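You operate a simulated robot arm through the tools that you are given. There is no shell and no other tool.

Carry out the task below with a simulated robot arm. There is one attempt and no reset: what you move stays moved.

JOB
Shut the rusty part in the orange box and latch it.
Fine: press the orange bench button once when it is latched.

Only the result counts: the job must be done as asked and must still hold three seconds after the hand-in. Knocking over, shifting, dropping, spilling or breaking anything else fails it.

ROBOT AND FRAMES
A 6-joint arm with a two-finger gripper, fixed in place. Base frame: the origin is at the foot of the arm, x ahead of it, y to its left, z up. Units: m, rad, N and s.
Its first joint turns from -2.897 to 2.897 rad. Payload 2.45 kg.
Tool frame: the origin (TCP) lies between the finger pads and is the grasp point; the fingertips stand 0.02 m ahead of it; z points along the fingers, y is the line along which they close. Largest opening 0.14 m; the body of the gripper starts 0.168 m behind the TCP.
Orientation is that of the tool frame in the base frame, as [roll, pitch, yaw] about the fixed x, y, z axes, in that order (R = Rz(yaw) Ry(pitch) Rx(roll)). With the fingers straight down and closing along the base's y, the tool's x points along the base's -x, its y along +y and its z along -z.

CONTROLS
- The arm moves only by the tool send_rows. Its argument "commands" is text: rows parted by semicolons, each of 6 numbers parted by spaces: the shift along the tool's x, y, z in units of 50 mm (1.0 is 50 mm), then the turn, a rotation vector about the tool's x, y, z in units of 5 degrees (1.0 is 5 degrees). In form: x y z rx ry rz; .... A call has 1 to 20 rows; each row shifts and turns the commanded pose from where the row before left it, along the tool's axes as they then stand. "gripper" is the opening, from 0 (shut) to 1 (fully open), set as the call begins (left out, the last holds). A call with a number of a shift or a turn outside -1 to 1 is refused whole. A row lasts 0.2 s, in which the tool goes at most 0.05 m and 0.15 rad; a call with a longer step from one row to the next is refused whole, and so is a gripper value outside its range. Where a pose cannot be reached the arm comes as near as it can. A force on the tool above 90 N (or 10 N above the force at the start of the call, whichever is more), or a blocked arm, ends the call early, and 0.2 s more pass. Each finger travels about 0.045 m/s and halts on what it meets, pressing with about 38 N; the grip force reading is that of the motor and also rises with nothing between the fingers. The clock runs only during rows and for 0.2 s after the last one: add rows that do not move to give the fingers time. The reply holds the time, the measured pose of the TCP, the force on the tool along the base axes, the opening and the grip force, in the units named above and with some noise, with the torque about the TCP (base axes, N m) and any sound that the robot's microphone picked up.
- Cameras (640 x 400 px; columns grow to the right, rows downward): "scene" is fixed at [0.219, -0.6483, 1.4888]; the picture's right is [0.67, -0.75, 0.00], its down [-0.38, -0.34, -0.86] and it looks along [0.64, 0.57, -0.51] (base axes); focal length 315 px, centre (320, 200). "wrist" rides on the gripper at [0.078, 0.011, -0.209] in the tool frame; the picture's right is [-0.14, 0.99, 0.00], its down [-0.92, -0.13, -0.37] and it looks along [-0.36, -0.05, 0.93] (tool axes); focal length 280 px, centre (320, 200). There is no depth. A picture from a camera that has moved, and an enlarged one, comes with that camera's place and axes in the base frame and with its lens.
- snapshot(camera): a new picture of that camera. The clock stands still meanwhile.
- inspect(camera, box): a new picture of the part [left, top, right, bottom] of that camera's present view, enlarged. The clock stands still meanwhile.
- job_done(): hands the job in; it is judged then, once.

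Places have to be worked out from the pictures, the camera data and where the tool is seen. Open the gripper and draw the arm clear of the work before you hand the job in, unless the task says otherwise.

The tools are called after "Call:" by a JSON object that holds its "op" and its "data". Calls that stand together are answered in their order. send_rows: Moves the arm, as the interface text tells. Its arguments: {"type":"object","properties":{"commands":{"type":"string"},"gripper":{"type":"number"}},"required":["commands"]} The other tools are called the same way: snapshot (camera) takes a picture; inspect (camera, box) takes an enlarged picture of a part of a camera's view; job_done () hands the job in.

At the start:

```text
time_s: 0.0
eef_pos: [0.6365, -0.0515, 1.207]
ee_rot: [-3.141, 0.0, -3.14]
wrist_force: [0.3, -0.4, 0.5]
moment: [0.02, -0.01, 0.01]
gripper_width: 0.1404
grip_force: 0.0
```

scene: 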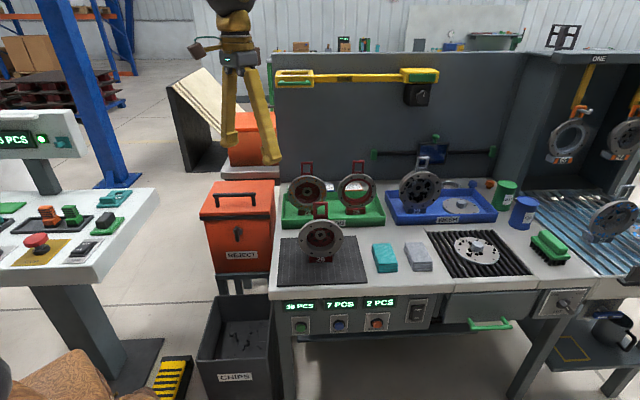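
wrist: 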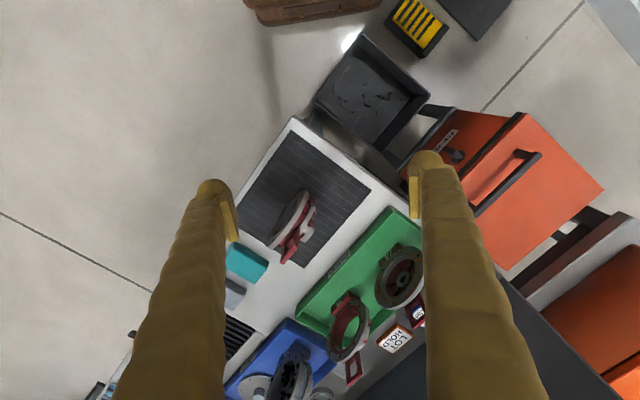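

I'll begin by looking closely at the bench, the orange box and the parts.

Call:
{"op": "inspect", "data": {"camera": "scene", "box": [180, 140, 400, 280]}}

Call:
{"op": "inspect", "data": {"camera": "scene", "box": [380, 140, 600, 280]}}

Call:
{"op": "inspect", "data": {"camera": "scene", "box": [190, 260, 450, 400]}}

Call:
{"op": "inspect", "data": {"camera": "wrist", "box": [230, 80, 450, 220]}}

Call:
{"op": "inspect", "data": {"camera": "wrist", "box": [400, 80, 620, 220]}}

Call:
{"op": "inspect", "data": {"camera": "wrist", "box": [220, 220, 450, 400]}}

```text
2.86 times, centred on (290, 210) of scene
camera zoom: at [0.219, -0.6483, 1.4888], right [0.67, -0.75, 0.0], down [-0.38, -0.34, -0.86], along [0.64, 0.57, -0.51], focal length 899 px, centre (406, 171)
```

zoom: 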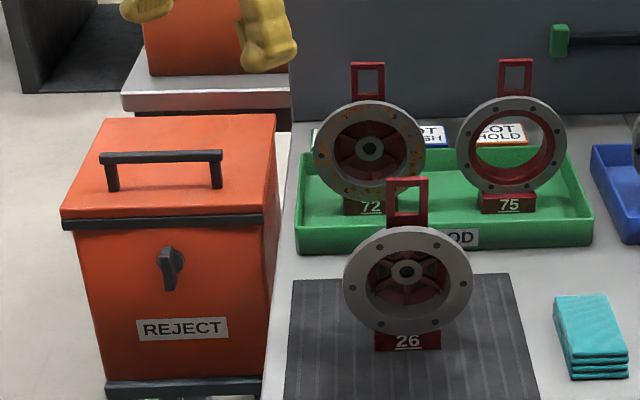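

```text
2.86 times, centred on (490, 210) of scene
camera zoom: at [0.219, -0.6483, 1.4888], right [0.67, -0.75, 0.0], down [-0.38, -0.34, -0.86], along [0.64, 0.57, -0.51], focal length 899 px, centre (-166, 171)
```

zoom: 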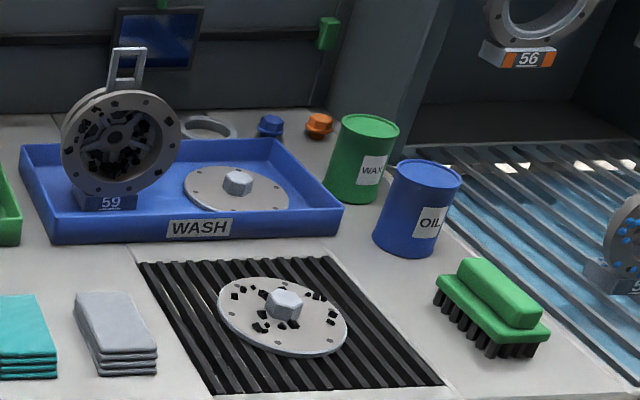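

```text
2.46 times, centred on (320, 330) of scene
camera zoom: at [0.219, -0.6483, 1.4888], right [0.67, -0.75, 0.0], down [-0.38, -0.34, -0.86], along [0.64, 0.57, -0.51], focal length 774 px, centre (320, -120)
```

zoom: 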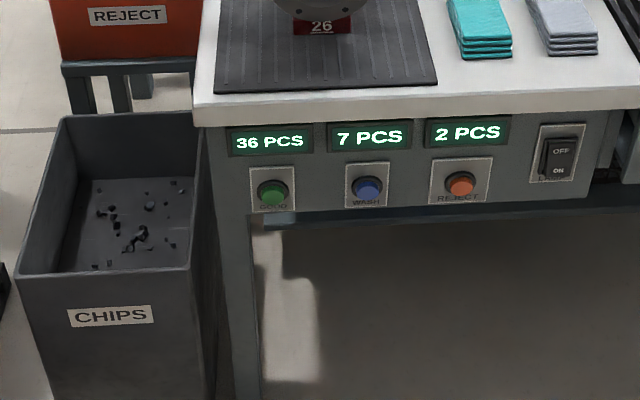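

```text
2.86 times, centred on (340, 150) of wrist
camera zoom: at [0.5578, -0.0391, 1.4157], right [0.14, 0.99, 0.0], down [0.92, -0.13, 0.37], along [0.36, -0.05, -0.93], focal length 801 px, centre (263, 343)
```

zoom: 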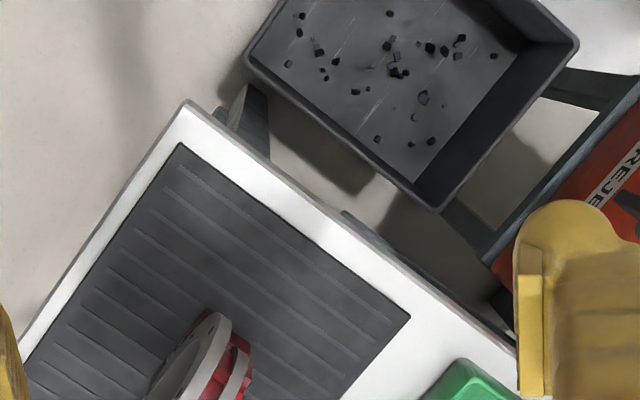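

```text
2.86 times, centred on (510, 150) of wrist
camera zoom: at [0.5578, -0.0391, 1.4157], right [0.14, 0.99, 0.0], down [0.92, -0.13, 0.37], along [0.36, -0.05, -0.93], focal length 801 px, centre (-223, 343)
```

zoom: 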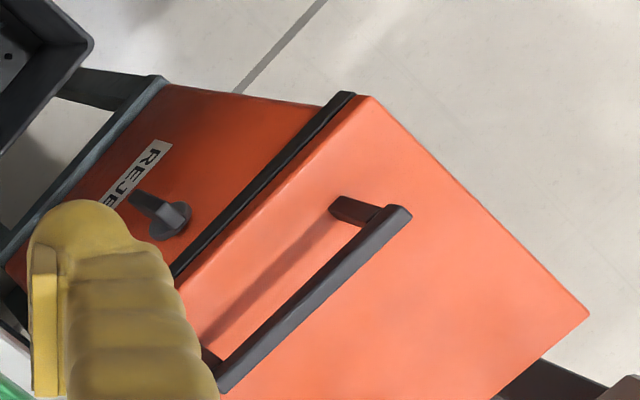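

```text
2.22 times, centred on (335, 310) of wrist
camera zoom: at [0.5578, -0.0391, 1.4157], right [0.14, 0.99, 0.0], down [0.92, -0.13, 0.37], along [0.36, -0.05, -0.93], focal length 623 px, centre (287, -44)
```

zoom: 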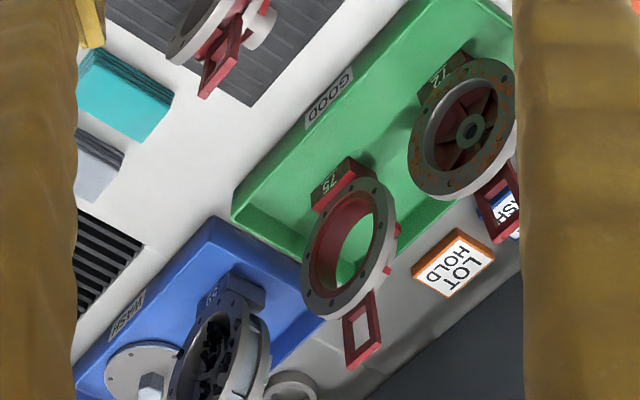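

The numbered flanges each have a loop handle, and 72 in the green tray seems to carry rust spots. I'll zoom in on each candidate and on the latch to be sure.

Call:
{"op": "inspect", "data": {"camera": "scene", "box": [280, 150, 390, 220]}}

Call:
{"op": "inspect", "data": {"camera": "scene", "box": [290, 200, 370, 270]}}

Call:
{"op": "inspect", "data": {"camera": "scene", "box": [195, 170, 285, 290]}}

Call:
{"op": "inspect", "data": {"camera": "scene", "box": [540, 60, 640, 260]}}

Call:
{"op": "inspect", "data": {"camera": "scene", "box": [160, 40, 300, 200]}}

Call:
{"op": "inspect", "data": {"camera": "wrist", "box": [400, 120, 480, 180]}}

```text
5.71 times, centred on (335, 185) of scene
camera zoom: at [0.219, -0.6483, 1.4888], right [0.67, -0.75, 0.0], down [-0.38, -0.34, -0.86], along [0.64, 0.57, -0.51], focal length 1798 px, centre (234, 286)
```

zoom: 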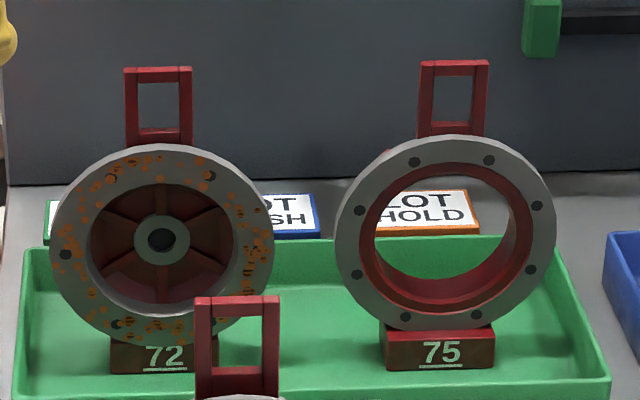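

```text
5.71 times, centred on (330, 235) of scene
camera zoom: at [0.219, -0.6483, 1.4888], right [0.67, -0.75, 0.0], down [-0.38, -0.34, -0.86], along [0.64, 0.57, -0.51], focal length 1798 px, centre (263, 0)
```

zoom: 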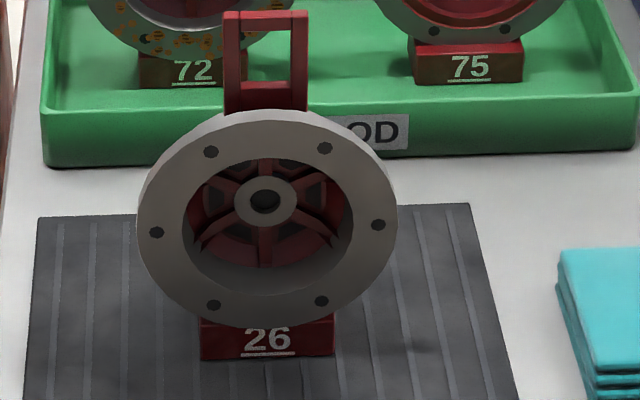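

```text
3.33 times, centred on (240, 230) of scene
camera zoom: at [0.219, -0.6483, 1.4888], right [0.67, -0.75, 0.0], down [-0.38, -0.34, -0.86], along [0.64, 0.57, -0.51], focal length 1049 px, centre (587, 100)
```

zoom: 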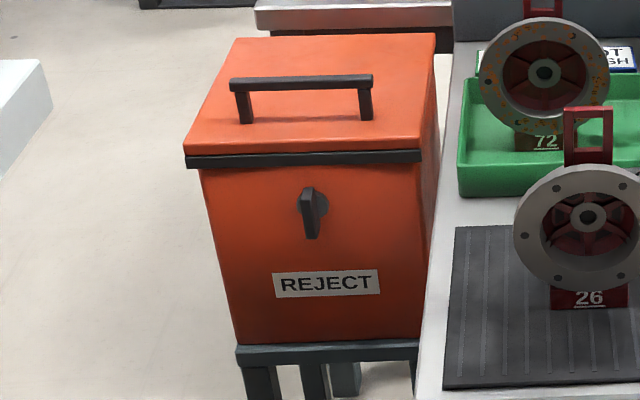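

```text
2.00 times, centred on (590, 160) of scene
camera zoom: at [0.219, -0.6483, 1.4888], right [0.67, -0.75, 0.0], down [-0.38, -0.34, -0.86], along [0.64, 0.57, -0.51], focal length 629 px, centre (-220, 280)
```

zoom: 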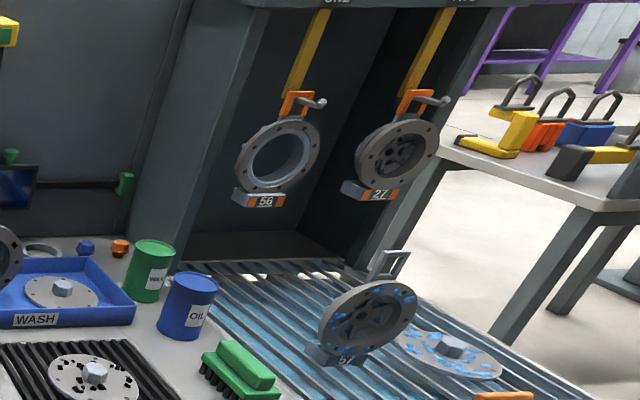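

```text
2.50 times, centred on (230, 120) of scene
camera zoom: at [0.219, -0.6483, 1.4888], right [0.67, -0.75, 0.0], down [-0.38, -0.34, -0.86], along [0.64, 0.57, -0.51], focal length 786 px, centre (545, 400)
```

zoom: 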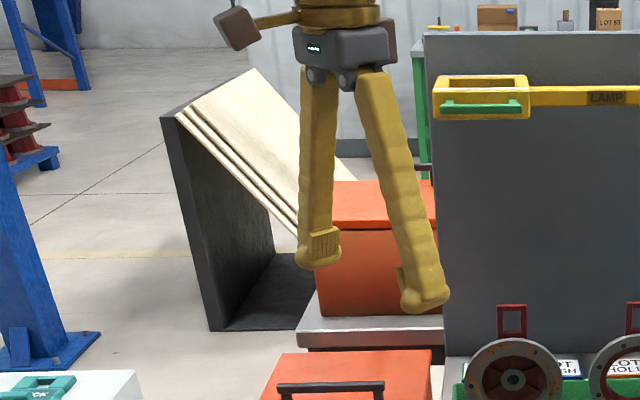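

```text
6.67 times, centred on (440, 150) of wrist
camera zoom: at [0.5578, -0.0391, 1.4157], right [0.14, 0.99, 0.0], down [0.92, -0.13, 0.37], along [0.36, -0.05, -0.93], focal length 1869 px, centre (-480, 533)
```

zoom: 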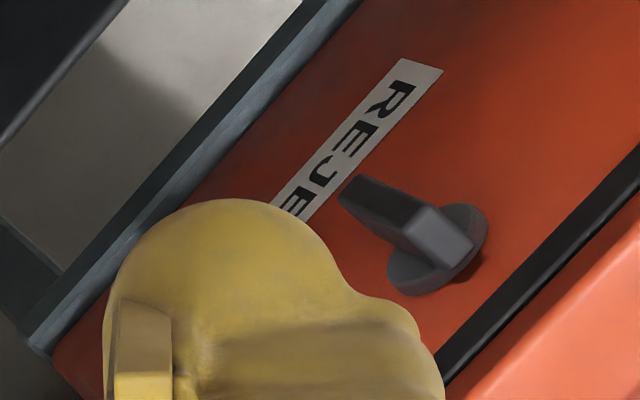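

Part 72 carries the rust and 26, 75 and 59 do not. From the two views I put the bench top at z≈0.80, the box lid at z≈0.83, its handle bar near (0.78, 0.29, 0.895), and the bench frame turned about 41.8° from base x. I'll turn the tool by 48.2° so it closes along the bench depth, shift a little, and look again.

Call:
{"op": "send_rows", "data": {"commands": "0 0 0 0 0 0.964; 0 0 0 0 0 0.964; 0 0 0 0 0 0.964; 0 0 0 0 0 0.964; 0 0 0 0 0 0.964; 0 0 0 0 0 0.964; 0 0 0 0 0 0.964; 0 0 0 0 0 0.964; 0 0 0 0 0 0.964; 0 0 0 0 0 0.964; 0.8 0 0 0 0 0; 0.8 0 0 0 0 0; 0.8 0 0 0 0 0; 0.8 0 0 0 0 0", "gripper": 1}}

Call:
{"op": "snapshot", "data": {"camera": "wrist"}}

Call:
{"op": "snapshot", "data": {"camera": "scene"}}

```text
time_s: 3.0
eef_pos: [0.5303, 0.07, 1.2073]
ee_rot: [3.141, -0.001, 2.3]
wrist_force: [0.7, 0.3, -0.5]
moment: [0.04, 0.0, 0.02]
gripper_width: 0.1401
grip_force: 0.0
```

```text
taken
camera wrist: at [0.487, 0.137, 1.4153], right [0.83, 0.56, 0.0], down [0.52, -0.77, 0.37], along [0.21, -0.31, -0.93], focal length 280 px, centre (320, 200)
```

wrist: 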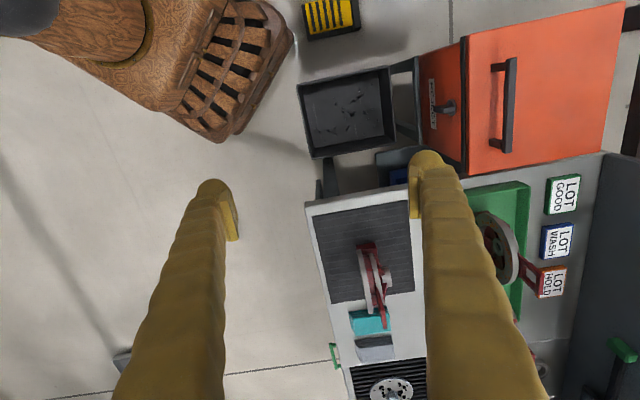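

```text
taken
```

scene: 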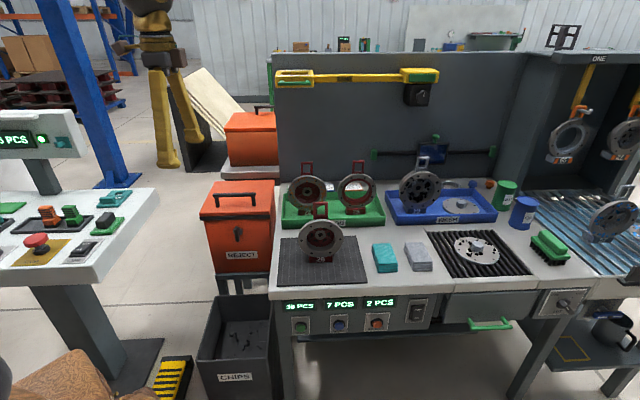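

The arm is now out of the way; I'll look closely at the orange box behind, the latch from this angle, and the part.

Call:
{"op": "inspect", "data": {"camera": "scene", "box": [190, 90, 300, 190]}}

Call:
{"op": "inspect", "data": {"camera": "wrist", "box": [400, 0, 640, 180]}}

Call:
{"op": "inspect", "data": {"camera": "wrist", "box": [440, 170, 600, 320]}}

Call:
{"op": "inspect", "data": {"camera": "scene", "box": [0, 110, 160, 300]}}

```text
4.00 times, centred on (245, 140) of scene
camera zoom: at [0.219, -0.6483, 1.4888], right [0.67, -0.75, 0.0], down [-0.38, -0.34, -0.86], along [0.64, 0.57, -0.51], focal length 1258 px, centre (620, 440)
```

zoom: 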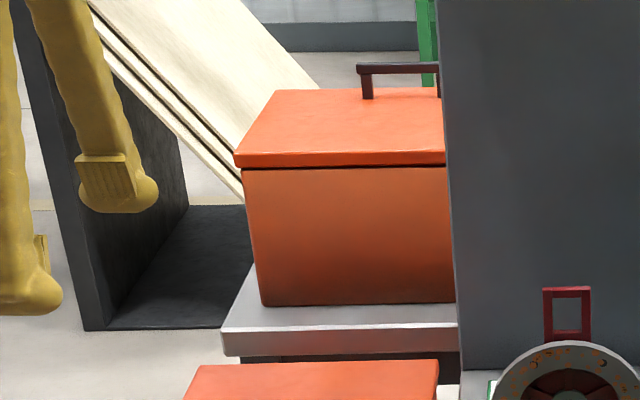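

```text
2.22 times, centred on (520, 90) of wrist
camera zoom: at [0.487, 0.137, 1.4153], right [0.83, 0.56, 0.0], down [0.52, -0.77, 0.37], along [0.21, -0.31, -0.93], focal length 623 px, centre (-124, 444)
```

zoom: 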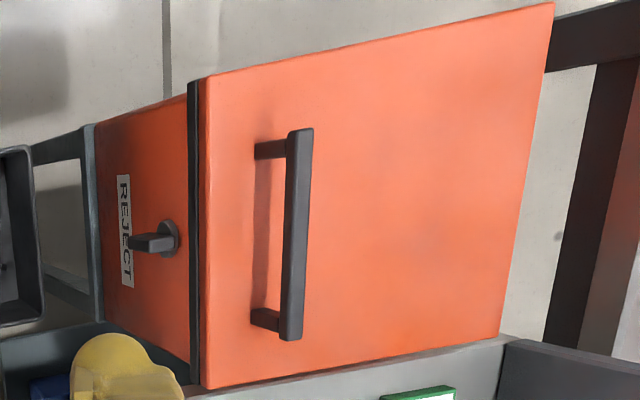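

```text
2.67 times, centred on (520, 245) of wrist
camera zoom: at [0.487, 0.137, 1.4153], right [0.83, 0.56, 0.0], down [0.52, -0.77, 0.37], along [0.21, -0.31, -0.93], focal length 748 px, centre (-213, 80)
```

zoom: 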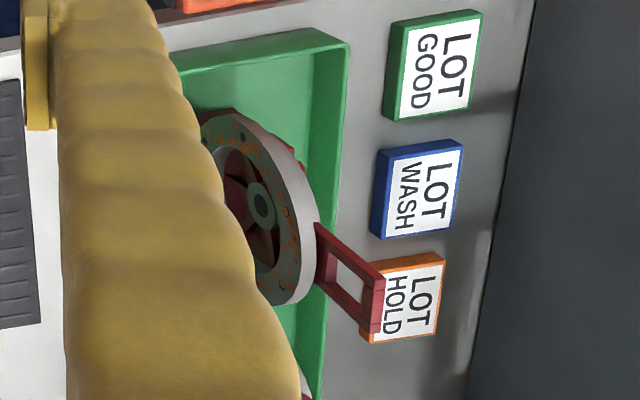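

```text
2.11 times, centred on (80, 205) of scene
camera zoom: at [0.219, -0.6483, 1.4888], right [0.67, -0.75, 0.0], down [-0.38, -0.34, -0.86], along [0.64, 0.57, -0.51], focal length 662 px, centre (825, 190)
```

zoom: 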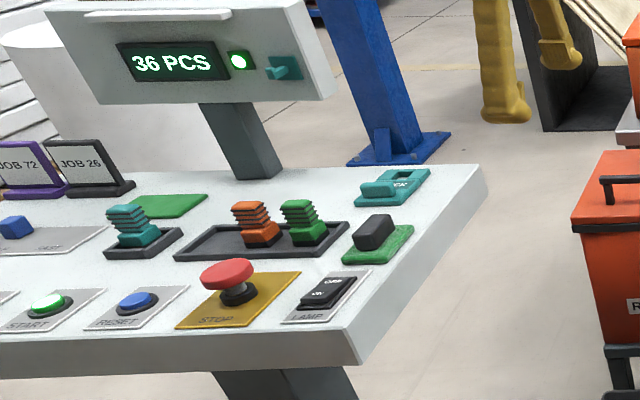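

The REJECT box's lever points straight down, and its handle bar sits at about u=0.30, v=0.775, z=0.89 in the bench frame. I'll move forward along the depth and swing the tool up to point horizontally at the box, so it can grip the bar from the front.

Call:
{"op": "send_rows", "data": {"commands": "0 0.8 0 0 0 0; 0 0.8 0 0 0 0; 0 0.8 0 -1 0 0; 0 0 0 -1 0 0; 0 0 0 -1 0 0; 0 0 0 -1 0 0; 0 0 0 -1 0 0; 0 0 0 -1 0 0; 0 0 0 -1 0 0; 0 0 0 -1 0 0; 0 0 0 -1 0 0; 0 0 0 -1 0 0; 0 0 0 -1 0 0; 0 0 0 -1 0 0; 0 0 0 -1 0 0; 0 0 0 -1 0 0; 0 0 0 -1 0 0; 0 0 0 -1 0 0; 0 0 0 -1 0 0; 0 0 0 -1 0 0", "gripper": 0.5}}

Call:
{"op": "snapshot", "data": {"camera": "wrist"}}

Call:
{"op": "snapshot", "data": {"camera": "scene"}}

```text
time_s: 7.2
eef_pos: [0.6309, 0.1465, 1.2165]
ee_rot: [1.571, -0.002, 2.303]
wrist_force: [-0.2, -0.5, 0.2]
moment: [0.01, 0.03, 0.01]
gripper_width: 0.0702
grip_force: 0.1
out of reach, approached as far as the arm can: row 20
```

```text
taken
camera wrist: at [0.4239, 0.0654, 1.2277], right [0.09, -0.1, 0.99], down [0.34, -0.93, -0.13], along [0.94, 0.35, -0.05], focal length 280 px, centre (320, 200)
```

wrist: 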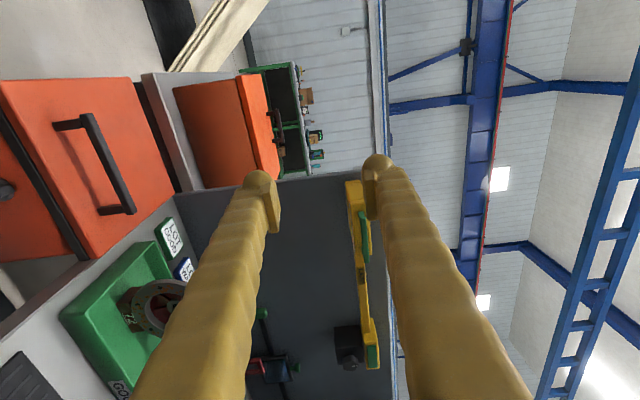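

```text
taken
```

scene: 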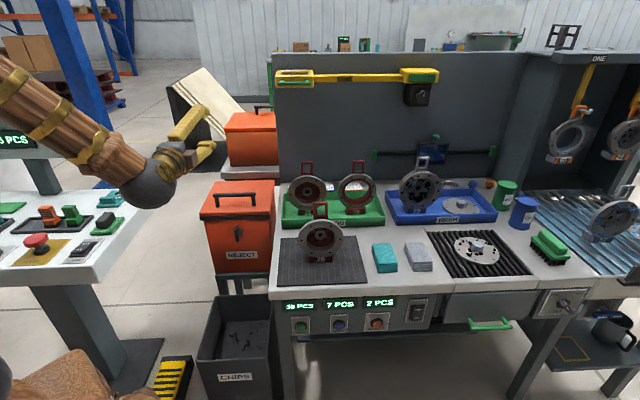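

The tool points horizontally at the box now, only marginally short at the last row because the wrist is close in. I'll go forward and down to a standoff in front of the handle, with the fingers narrowed to about 45 mm.

Call:
{"op": "send_rows", "data": {"commands": "0 0 0.6 0 0 0; 0 0 0.6 0 0 0; 0 -0.8 0 0 0 0; 0 -0.8 0 0 0 0; 0 -0.8 0 0 0 0; 0 -0.8 0 0 0 0; 0 -0.8 0 0 0 0; 0 -0.8 0 0 0 0; 0 -0.8 0 0 0 0; 0 -0.4 0 0 0 0; 0 0 0 0 0 0", "gripper": 0.32}}

Call:
{"op": "snapshot", "data": {"camera": "wrist"}}

Call:
{"op": "snapshot", "data": {"camera": "scene"}}

```text
time_s: 9.6
eef_pos: [0.7301, 0.182, 0.9317]
ee_rot: [1.572, 0.001, 2.305]
wrist_force: [0.7, 0.6, -0.1]
moment: [0.03, -0.05, 0.0]
gripper_width: 0.0448
grip_force: 0.1
out of reach, approached as far as the arm can: row 4, 5, 6, 7, 8
```

```text
taken
camera wrist: at [0.5221, 0.1014, 0.9428], right [0.09, -0.1, 0.99], down [0.34, -0.93, -0.13], along [0.94, 0.35, -0.05], focal length 280 px, centre (320, 200)
```

wrist: 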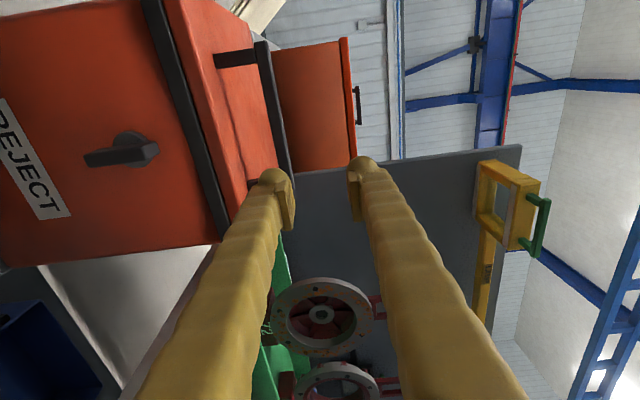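

```text
taken
```

scene: 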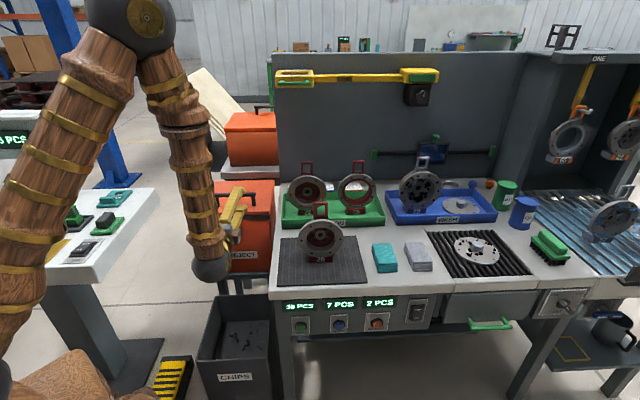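

The arm clipped a little on the way, leaving the TCP at u≈0.35, v≈0.665, z≈0.932. I'll zoom in to measure the handle bar exactly.

Call:
{"op": "inspect", "data": {"camera": "wrist", "box": [180, 20, 320, 200]}}

Call:
{"op": "inspect", "data": {"camera": "wrist", "box": [0, 80, 200, 240]}}

```text
2.22 times, centred on (250, 110) of wrist
camera zoom: at [0.5221, 0.1014, 0.9428], right [0.09, -0.1, 0.99], down [0.34, -0.93, -0.13], along [0.94, 0.35, -0.05], focal length 623 px, centre (476, 400)
```

zoom: 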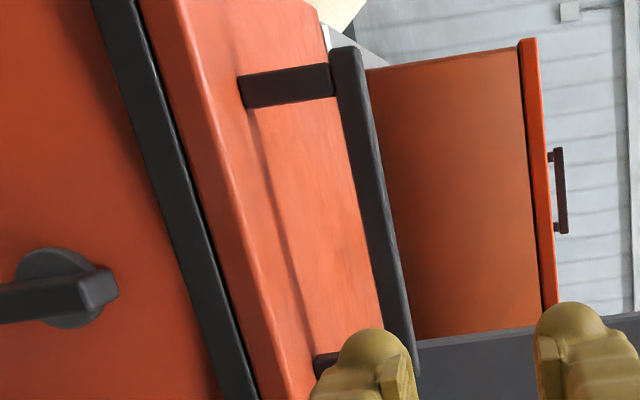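

```text
2.50 times, centred on (100, 160) of wrist
camera zoom: at [0.5221, 0.1014, 0.9428], right [0.09, -0.1, 0.99], down [0.34, -0.93, -0.13], along [0.94, 0.35, -0.05], focal length 701 px, centre (870, 300)
```

zoom: 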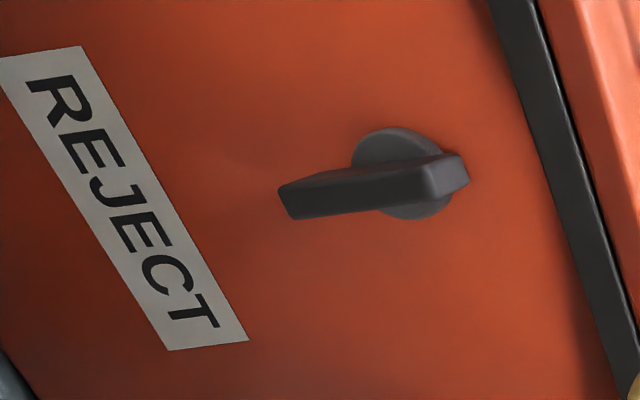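

The bar runs from u≈0.224 to 0.377 at z 0.884–0.898 and v≈0.775, with about 44 mm of gap beneath it. I'll line up with its middle while staying short of the lid.

Call:
{"op": "send_rows", "data": {"commands": "0 0 0.25 0 0 0; 0 0 0.25 0 0 0; 0.51 0 0 0 0 0; 0.51 0 0 0 0 0; 0 -0.41 0 0 0 0; 0 -0.41 0 0 0 0", "gripper": 0.32}}

Call:
{"op": "snapshot", "data": {"camera": "wrist"}}

```text
time_s: 11.0
eef_pos: [0.7307, 0.239, 0.8909]
ee_rot: [1.57, -0.001, 2.301]
wrist_force: [-0.2, 0.2, -0.2]
moment: [0.01, 0.0, -0.03]
gripper_width: 0.0447
grip_force: 0.2
out of reach, approached as far as the arm can: row 4
```

```text
taken
camera wrist: at [0.5229, 0.1585, 0.9009], right [0.09, -0.1, 0.99], down [0.34, -0.93, -0.13], along [0.94, 0.35, -0.05], focal length 280 px, centre (320, 200)
```

wrist: 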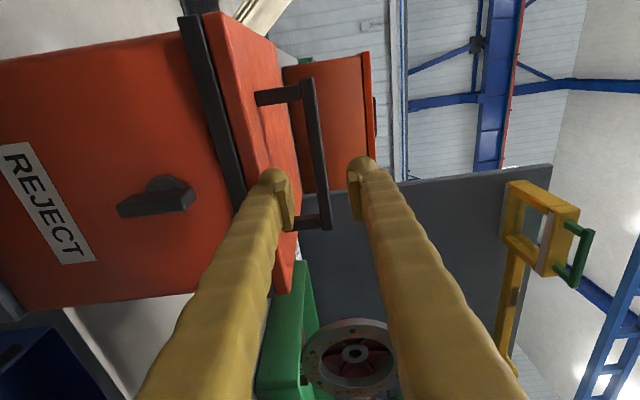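

The TCP is now at u≈0.31, v≈0.703, z≈0.891 with the bar lying between the fingers. I'll advance about 73 mm so the fingers straddle the bar.

Call:
{"op": "send_rows", "data": {"commands": "0.1 0 0.4 0 0 0; 0.06 0 0.4 0 0 0; 0 0 0.4 0 0 0; 0 0 0.26 0 0 0", "gripper": 0.32}}

Call:
{"op": "snapshot", "data": {"camera": "wrist"}}

Call:
{"op": "inspect", "data": {"camera": "scene", "box": [180, 150, 300, 260]}}

```text
time_s: 12.0
eef_pos: [0.7797, 0.2916, 0.8911]
ee_rot: [1.572, 0.0, 2.302]
wrist_force: [-0.3, 0.4, 0.7]
moment: [0.02, 0.01, 0.01]
gripper_width: 0.0449
grip_force: 0.1
```

```text
taken
camera wrist: at [0.5725, 0.2128, 0.9011], right [0.09, -0.1, 0.99], down [0.34, -0.93, -0.13], along [0.94, 0.35, -0.05], focal length 280 px, centre (320, 200)
```

wrist: 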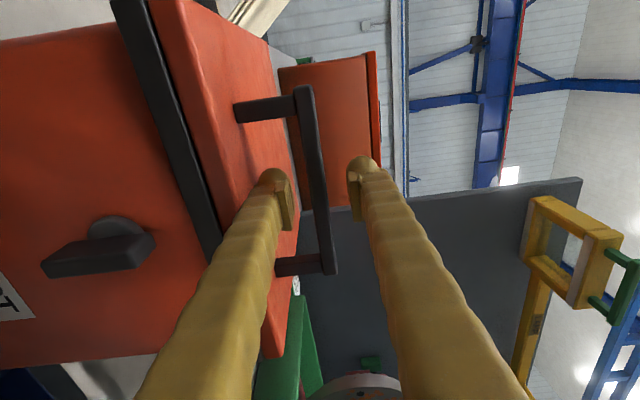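

```text
3.64 times, centred on (240, 205) of scene
camera zoom: at [0.219, -0.6483, 1.4888], right [0.67, -0.75, 0.0], down [-0.38, -0.34, -0.86], along [0.64, 0.57, -0.51], focal length 1144 px, centre (611, 182)
```

zoom: 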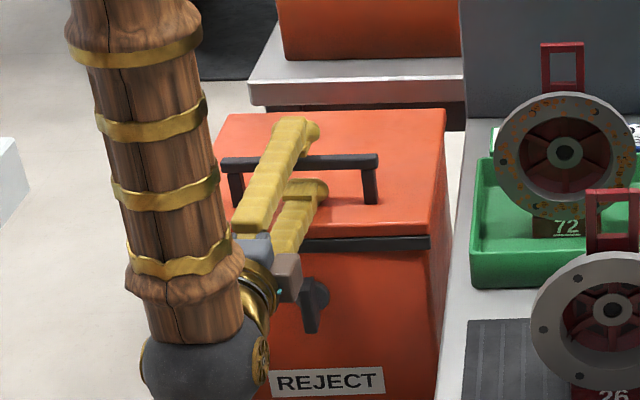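

The fingers straddle the bar above and below it. I'll close on it and read the grip.

Call:
{"op": "send_rows", "data": {"commands": "0 0 0 0 0 0; 0 0 0 0 0 0; 0 0 0 0 0 0; 0 0 0 0 0 0", "gripper": 0.0}}

Call:
{"op": "inspect", "data": {"camera": "wrist", "box": [200, 60, 400, 300]}}

```text
time_s: 13.0
eef_pos: [0.7807, 0.292, 0.8907]
ee_rot: [1.572, 0.0, 2.3]
wrist_force: [5.7, 4.3, -5.8]
moment: [-0.05, 0.03, -0.05]
gripper_width: 0.0132
grip_force: 39.4
```

```text
1.67 times, centred on (300, 180) of wrist
camera zoom: at [0.5723, 0.2129, 0.9009], right [0.09, -0.1, 0.99], down [0.34, -0.93, -0.13], along [0.94, 0.35, -0.05], focal length 467 px, centre (353, 233)
```

zoom: 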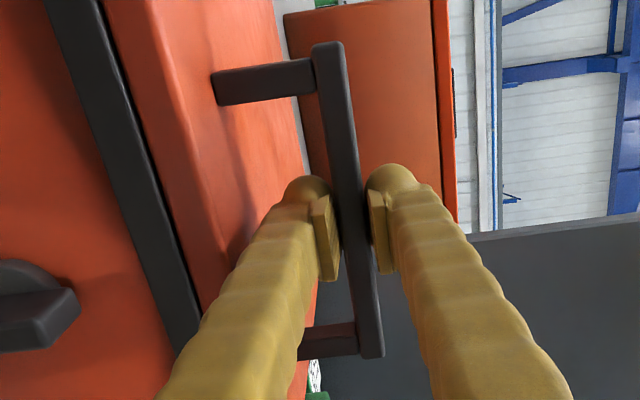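

It has a firm 13 mm grip on the bar. I'll test whether the lid is free by lifting just 6 mm.

Call:
{"op": "send_rows", "data": {"commands": "0 0.06 0 0 0 0; 0 0.06 0 0 0 0; 0 0 0 0 0 0"}}

Call:
{"op": "inspect", "data": {"camera": "wrist", "box": [200, 60, 400, 300]}}

```text
time_s: 13.8
eef_pos: [0.7804, 0.293, 0.8969]
ee_rot: [1.571, 0.0, 2.301]
wrist_force: [22.4, 22.8, -13.8]
moment: [-0.14, 0.04, 0.01]
gripper_width: 0.013
grip_force: 39.7
```

```text
1.67 times, centred on (300, 180) of wrist
camera zoom: at [0.5721, 0.2124, 0.9072], right [0.09, -0.1, 0.99], down [0.34, -0.93, -0.13], along [0.94, 0.35, -0.05], focal length 467 px, centre (353, 233)
```

zoom: 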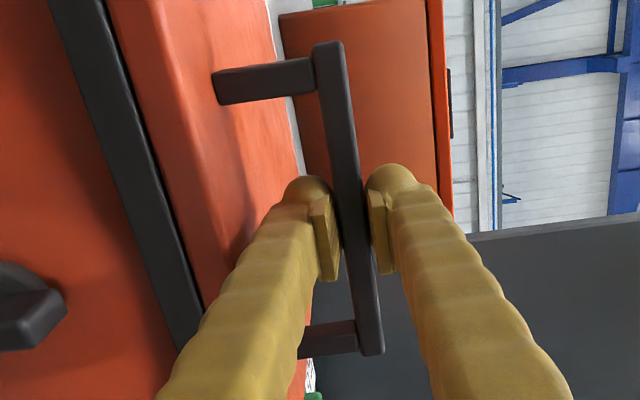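

The lid came up with the gripper, so it is not latched; the forward force shows the bar wants to follow its hinge arc. I'll follow that arc (hinge about 0.225 m behind and 0.07 m below the bar), a few degrees at a time.

Call:
{"op": "send_rows", "data": {"commands": "0 0 0.04 0.31 0 0; 0 0.387 0.139 1 0 0; 0 0.387 0.139 1 0 0; 0 0 0 0 0 0"}}

```text
time_s: 14.4
eef_pos: [0.7827, 0.2969, 0.9032]
ee_rot: [1.698, -0.006, 2.296]
wrist_force: [-7.0, -7.9, -17.0]
moment: [-0.4, -0.11, -0.03]
gripper_width: 0.0132
grip_force: 40.1
stopped in row 3: the force on the tool passed its limit at 100 N (the readings are from after the stop); the commanded pose is now the measured one
```

A force spike stopped the arc at roughly 12 mm of lift. I'll check from the pictures whether the lid has moved or something is holding it.

Call:
{"op": "snapshot", "data": {"camera": "wrist"}}

Call:
{"op": "inspect", "data": {"camera": "scene", "box": [180, 150, 300, 260]}}

Call:
{"op": "inspect", "data": {"camera": "wrist", "box": [60, 20, 360, 300]}}

```text
taken
camera wrist: at [0.576, 0.2193, 0.9405], right [0.19, -0.02, 0.98], down [0.33, -0.94, -0.09], along [0.93, 0.34, -0.17], focal length 280 px, centre (320, 200)
```

wrist: 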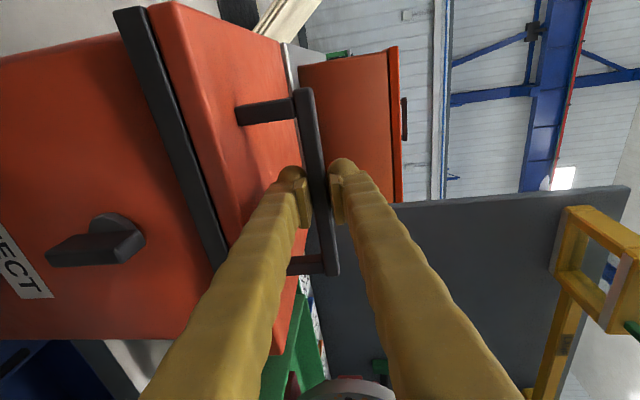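

```text
3.64 times, centred on (240, 205) of scene
camera zoom: at [0.219, -0.6483, 1.4888], right [0.67, -0.75, 0.0], down [-0.38, -0.34, -0.86], along [0.64, 0.57, -0.51], focal length 1144 px, centre (611, 182)
```

zoom: 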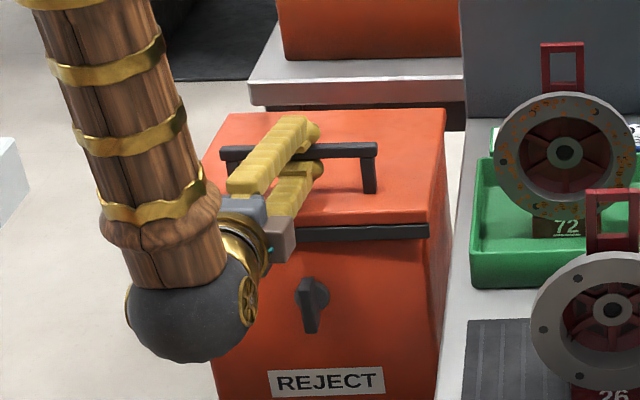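

```text
1.43 times, centred on (210, 160) of wrist
camera zoom: at [0.576, 0.2193, 0.9405], right [0.19, -0.02, 0.98], down [0.33, -0.94, -0.09], along [0.93, 0.34, -0.17], focal length 401 px, centre (477, 257)
```

zoom: 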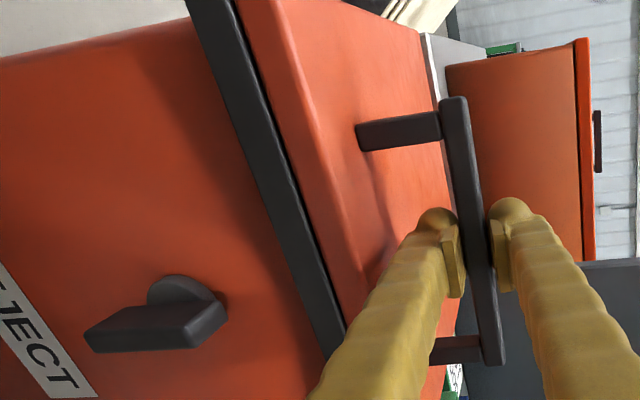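

The lid front has risen about 15 mm and rotates about its back edge, so it is free; the spike probably came from moving too fast with the tool turned ahead of the lid. I'll continue much more slowly, first lifting without turning.

Call:
{"op": "send_rows", "data": {"commands": "0 0.08 0.02 0 0 0; 0 0.08 0.02 0 0 0; 0 0.08 0.02 0 0 0; 0 0 0 0 0 0"}}

```text
time_s: 15.0
eef_pos: [0.7818, 0.2971, 0.9027]
ee_rot: [1.711, -0.012, 2.295]
wrist_force: [10.1, 0.8, -26.7]
moment: [-0.48, -0.3, -0.07]
gripper_width: 0.0132
grip_force: 39.8
stopped in row 3: the force on the tool passed its limit at 92 N (the readings are from after the stop); the commanded pose is now the measured one
```

Blocked again at the same height with no rise: the lid is held by the latch after some play. I'll set it back down, release the bar and back off to turn the latch lever first.

Call:
{"op": "send_rows", "data": {"commands": "0 -0.06 -0.01 -0.4 0 0; 0 -0.06 -0.01 -0.4 0 0; 0 -0.06 -0.03 -0.4 0 0; 0 -0.06 -0.03 -0.4 0 0; 0 0 0 0 0 0"}}

```text
time_s: 16.2
eef_pos: [0.7787, 0.2945, 0.8946]
ee_rot: [1.57, -0.011, 2.296]
wrist_force: [26.0, 16.0, -12.4]
moment: [-0.37, -0.19, -0.03]
gripper_width: 0.0133
grip_force: 39.4
```

Nearly down; I'll lower the last 4 mm, then open the fingers and back straight out.

Call:
{"op": "send_rows", "data": {"commands": "0 -0.04 0.02 0 0 0; 0 -0.04 0.02 0 0 0; 0 0 0 0 0 0"}}

Call:
{"op": "send_rows", "data": {"commands": "0 0 0 0 0 0; 0 0 0 0 0 0; 0 0 0 0 0 0; 0 0 -0.4 0 0 0; 0 0 -0.4 0 0 0; 0 0 -0.4 0 0 0; 0 0 -0.3 0 0 0", "gripper": 0.32}}

Call:
{"op": "snapshot", "data": {"camera": "wrist"}}

Call:
{"op": "inspect", "data": {"camera": "scene", "box": [180, 150, 300, 260]}}

```text
time_s: 17.0
eef_pos: [0.7775, 0.2949, 0.8895]
ee_rot: [1.568, -0.012, 2.295]
wrist_force: [-24.8, -24.6, 6.7]
moment: [-0.24, -0.32, -0.1]
gripper_width: 0.013
grip_force: 39.9
```

```text
time_s: 18.6
eef_pos: [0.7275, 0.2438, 0.8898]
ee_rot: [1.569, -0.01, 2.297]
wrist_force: [0.2, 0.2, 0.6]
moment: [-0.01, 0.01, -0.01]
gripper_width: 0.0449
grip_force: 0.1
out of reach, approached as far as the arm can: row 7
```

```text
taken
camera wrist: at [0.5206, 0.1656, 0.9011], right [0.1, -0.11, 0.99], down [0.33, -0.93, -0.14], along [0.94, 0.34, -0.05], focal length 280 px, centre (320, 200)
```

wrist: 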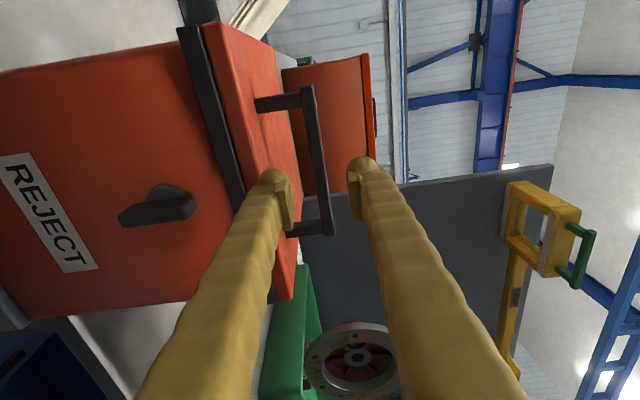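

```text
3.64 times, centred on (240, 205) of scene
camera zoom: at [0.219, -0.6483, 1.4888], right [0.67, -0.75, 0.0], down [-0.38, -0.34, -0.86], along [0.64, 0.57, -0.51], focal length 1144 px, centre (611, 182)
```

zoom: 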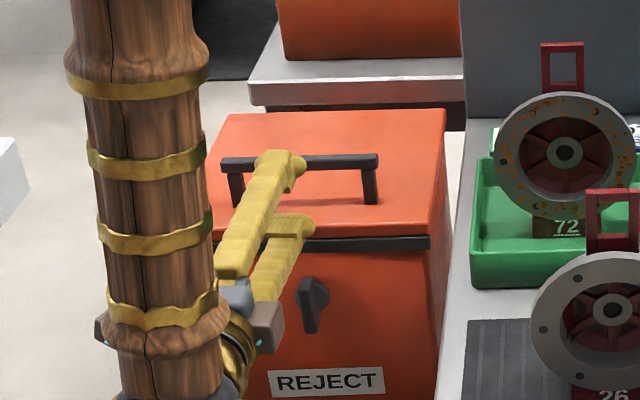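

The lid is shut again and the box hasn't shifted. I'll measure the latch lever in both views before turning it.

Call:
{"op": "inspect", "data": {"camera": "wrist", "box": [80, 150, 240, 250]}}

Call:
{"op": "inspect", "data": {"camera": "scene", "box": [210, 210, 280, 260]}}

```text
4.00 times, centred on (160, 200) of wrist
camera zoom: at [0.5206, 0.1656, 0.9011], right [0.1, -0.11, 0.99], down [0.33, -0.93, -0.14], along [0.94, 0.34, -0.05], focal length 1122 px, centre (960, 200)
```

zoom: 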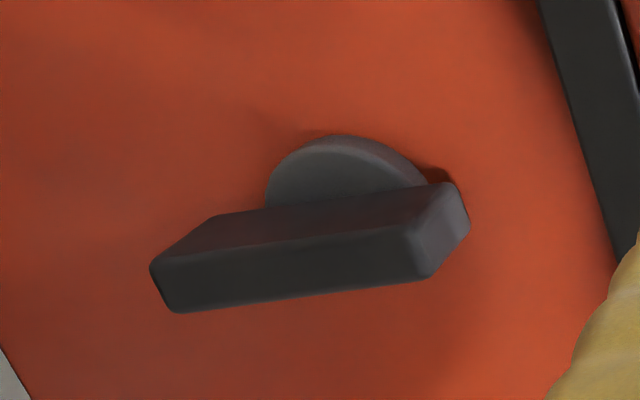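

```text
8.00 times, centred on (245, 235) of scene
camera zoom: at [0.219, -0.6483, 1.4888], right [0.67, -0.75, 0.0], down [-0.38, -0.34, -0.86], along [0.64, 0.57, -0.51], focal length 2517 px, centre (920, -80)
```

zoom: 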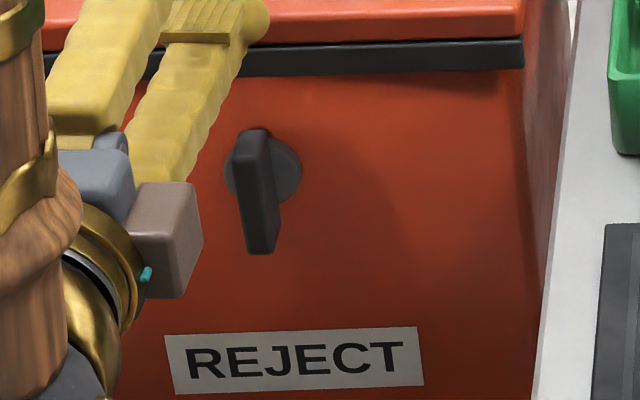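

The latch is a symmetric turn knob, centred about u=0.305, z=0.748, with its front face at v≈0.71; it is 12 mm wide and about 57 mm long, standing vertical. I'll back off and come down in front of it, then roll the tool 90° so it can grip the knob sideways.

Call:
{"op": "send_rows", "data": {"commands": "0 -0.4 -0.25 0 0 0; 0 -0.4 -0.25 0 0 0; 0 -0.4 -0.25 0 0 0", "gripper": 0.32}}

```text
time_s: 19.4
eef_pos: [0.7181, 0.2216, 0.8271]
ee_rot: [1.566, -0.011, 2.298]
wrist_force: [-0.5, -0.6, 0.4]
moment: [-0.01, 0.0, 0.0]
gripper_width: 0.0447
grip_force: 0.1
out of reach, approached as far as the arm can: row 1, 2, 3
```

Still slightly clipped by the reach limit; TCP is at v≈0.682, z≈0.827. I'll go further down and roll the tool here, with the tips still short of the knob.

Call:
{"op": "send_rows", "data": {"commands": "0 -0.4 0 0 0 0; 0 -0.4 0 0 0 0; 0 -0.4 0 0 0 0; 0 -0.38 0 0 0 0", "gripper": 0.32}}

Call:
{"op": "snapshot", "data": {"camera": "wrist"}}

Call:
{"op": "snapshot", "data": {"camera": "scene"}}

```text
time_s: 20.4
eef_pos: [0.7181, 0.2228, 0.7475]
ee_rot: [1.571, -0.009, 2.297]
wrist_force: [0.1, -0.5, -0.5]
moment: [0.01, 0.03, -0.03]
gripper_width: 0.045
grip_force: 0.0
```

```text
taken
camera wrist: at [0.5108, 0.1436, 0.7583], right [0.1, -0.11, 0.99], down [0.33, -0.93, -0.14], along [0.94, 0.34, -0.05], focal length 280 px, centre (320, 200)
```

wrist: 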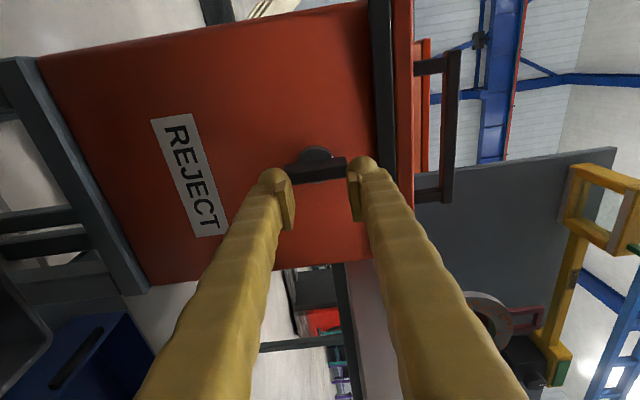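

```text
taken
```

scene: 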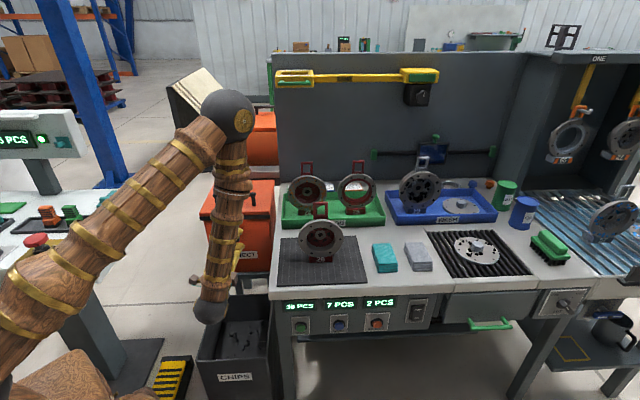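

The knob sits dead ahead between the finger tips, about 7 mm away. I'll back off 15 mm, centre on u=0.305 and roll the tool +90° so the camera comes on top.

Call:
{"op": "send_rows", "data": {"commands": "0.18 0 -0.3 0 0 0; 0 0 0 0 0 1; 0 0 0 0 0 1; 0 0 0 0 0 1; 0 0 0 0 0 1; 0 0 0 0 0 1; 0 0 0 0 0 1; 0 0 0 0 0 1; 0 0 0 0 0 1; 0 0 0 0 0 1; 0 0 0 0 0 1; 0 0 0 0 0 1; 0 0 0 0 0 1; 0 0 0 0 0 1; 0 0 0 0 0 1; 0 0 0 0 0 1; 0 0 0 0 0 1; 0 0 0 0 0 1; 0 0 0 0 0 1", "gripper": 0.32}}

Call:
{"op": "snapshot", "data": {"camera": "wrist"}}

```text
time_s: 24.4
eef_pos: [0.7026, 0.2193, 0.7482]
ee_rot: [-1.421, -1.56, -0.995]
wrist_force: [0.2, -0.9, 0.0]
moment: [-0.01, -0.04, -0.02]
gripper_width: 0.0449
grip_force: 0.0
```

```text
taken
camera wrist: at [0.5535, 0.0737, 0.8248], right [0.66, -0.74, -0.15], down [-0.37, -0.14, -0.92], along [0.66, 0.66, -0.36], focal length 280 px, centre (320, 200)
```

wrist: 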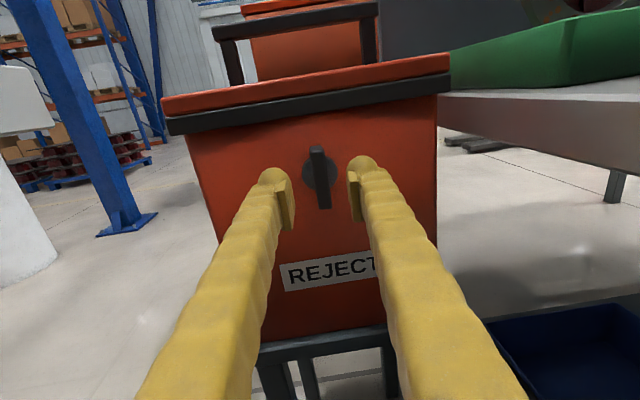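

The knob is well centred between the fingers. I'll advance 40 mm and close on it.

Call:
{"op": "send_rows", "data": {"commands": "0 0 0.3 0 0 0; 0 0 0.3 0 0 0; 0 0 0.2 0 0 0", "gripper": 0.32}}

Call:
{"op": "inspect", "data": {"camera": "wrist", "box": [230, 110, 410, 250]}}

```text
time_s: 25.2
eef_pos: [0.734, 0.247, 0.7466]
ee_rot: [-1.353, -1.56, -1.068]
wrist_force: [0.0, -0.4, 0.0]
moment: [0.02, 0.01, 0.03]
gripper_width: 0.0449
grip_force: 0.1
```

```text
2.86 times, centred on (320, 180) of wrist
camera zoom: at [0.585, 0.1004, 0.8233], right [0.66, -0.74, -0.15], down [-0.37, -0.14, -0.92], along [0.66, 0.66, -0.36], focal length 801 px, centre (320, 257)
```

zoom: 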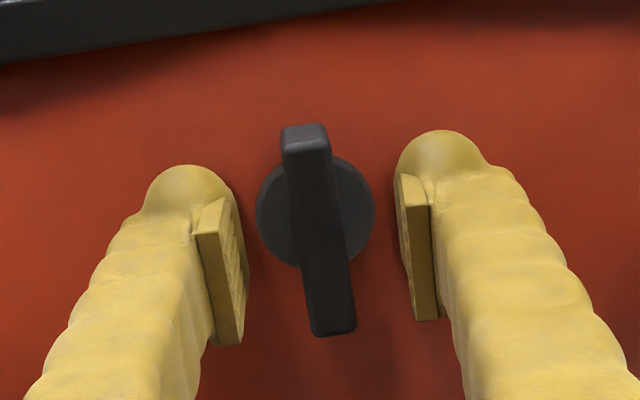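

The knob sits between the pads. Closing.

Call:
{"op": "send_rows", "data": {"commands": "0 0 0 0 0 0; 0 0 0 0 0 0; 0 0 0 0 0 0; 0 0 0 0 0 0", "gripper": 0.0}}

Call:
{"op": "inspect", "data": {"camera": "wrist", "box": [230, 110, 410, 250]}}

```text
time_s: 26.2
eef_pos: [0.7342, 0.2458, 0.7457]
ee_rot: [-1.382, -1.56, -1.035]
wrist_force: [0.9, 8.9, 2.1]
moment: [-0.02, 0.02, 0.11]
gripper_width: 0.0128
grip_force: 40.2
```

```text
2.86 times, centred on (320, 180) of wrist
camera zoom: at [0.5848, 0.1004, 0.8233], right [0.66, -0.74, -0.15], down [-0.37, -0.14, -0.92], along [0.66, 0.66, -0.36], focal length 801 px, centre (320, 257)
```

zoom: 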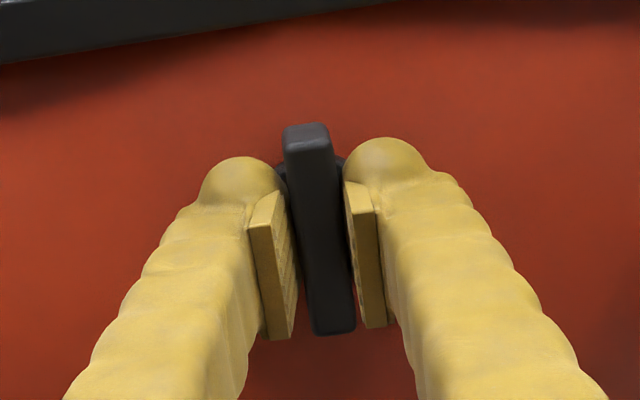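

It has gripped the knob at 12.8 mm. I'll try a small turn of 10° clockwise and read the torque.

Call:
{"op": "send_rows", "data": {"commands": "0 0 0 0 0 0.5; 0 0 0 0 0 0.5; 0 0 0 0 0 0.5; 0 0 0 0 0 0.5; 0 0 0 0 0 0"}}

Call:
{"op": "inspect", "data": {"camera": "wrist", "box": [230, 110, 410, 250]}}

```text
time_s: 27.4
eef_pos: [0.7326, 0.2457, 0.7467]
ee_rot: [-1.564, -1.387, -0.855]
wrist_force: [48.0, -7.0, -17.2]
moment: [-0.11, 0.04, -0.23]
gripper_width: 0.0134
grip_force: 39.6
```

```text
2.86 times, centred on (320, 180) of wrist
camera zoom: at [0.5925, 0.0902, 0.8204], right [0.63, -0.71, -0.32], down [-0.47, -0.02, -0.88], along [0.62, 0.7, -0.35], focal length 801 px, centre (320, 257)
```

zoom: 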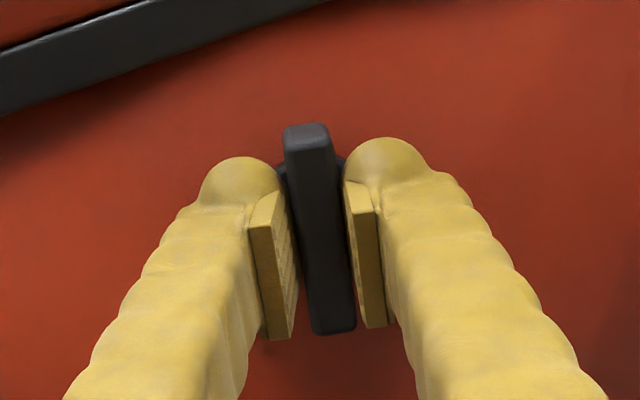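

The knob turned freely with the gripper (almost no torque), only a side force because my centre is a little off the pivot. I'll ease 1.5 mm sideways and forward to learn how the force answers.

Call:
{"op": "send_rows", "data": {"commands": "0 0.03 0.02 0 0 0; 0 0 0 0 0 0"}}

```text
time_s: 28.0
eef_pos: [0.7331, 0.2464, 0.7469]
ee_rot: [-1.568, -1.387, -0.849]
wrist_force: [-2.1, -43.4, -11.6]
moment: [-0.09, -0.01, -0.29]
gripper_width: 0.0133
grip_force: 39.5
```

The force along the depth is just stiff contact; I'll back off half of that and keep turning clockwise in small steps.

Call:
{"op": "send_rows", "data": {"commands": "0 0 -0.01 0 0 0.5; 0 0 0 0 0 0.5; 0 0 0 0 0 0.5; 0 0 0 0 0 0.5; 0 0 0 0 0 0.5; 0 0 0 0 0 0.5; 0 0 0 0 0 0"}}

Call:
{"op": "inspect", "data": {"camera": "wrist", "box": [230, 110, 410, 250]}}

```text
time_s: 29.6
eef_pos: [0.7338, 0.2451, 0.7477]
ee_rot: [-1.57, -1.123, -0.848]
wrist_force: [29.4, 9.4, -25.2]
moment: [-0.14, 0.12, -0.01]
gripper_width: 0.0133
grip_force: 39.5
```

```text
2.86 times, centred on (320, 180) of wrist
camera zoom: at [0.6057, 0.0752, 0.8117], right [0.55, -0.62, -0.55], down [-0.62, 0.14, -0.78], along [0.56, 0.77, -0.31], focal length 801 px, centre (320, 257)
```

zoom: 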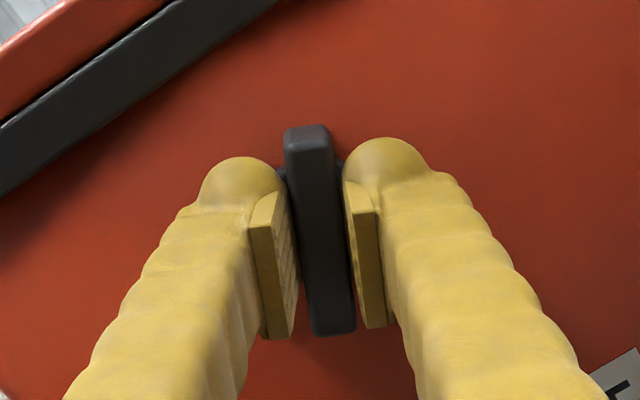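

It has turned 25° with no resistance, so this way looks right. I'll carry on toward 90°.

Call:
{"op": "send_rows", "data": {"commands": "0 0 0 0 0 0.7; 0 0 0 0 0 0.7; 0 0 0 0 0 0.7; 0 0 0 0 0 0.7; 0 0 0 0 0 0.7; 0 0 0 0 0 0.7; 0 0 0 0 0 0.7; 0 0 0 0 0 0.7; 0 0 0 0 0 0"}}

Call:
{"op": "snapshot", "data": {"camera": "wrist"}}

```text
time_s: 31.6
eef_pos: [0.734, 0.2446, 0.7454]
ee_rot: [-1.568, -0.636, -0.85]
wrist_force: [38.8, -34.7, -31.3]
moment: [-0.21, 0.09, -0.52]
gripper_width: 0.0133
grip_force: 39.2
```

```text
taken
camera wrist: at [0.6225, 0.0556, 0.7831], right [0.32, -0.36, -0.88], down [-0.82, 0.37, -0.44], along [0.48, 0.86, -0.17], focal length 280 px, centre (320, 200)
```

wrist: 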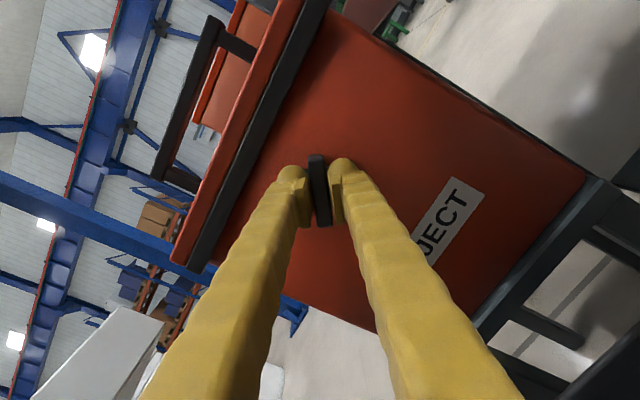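

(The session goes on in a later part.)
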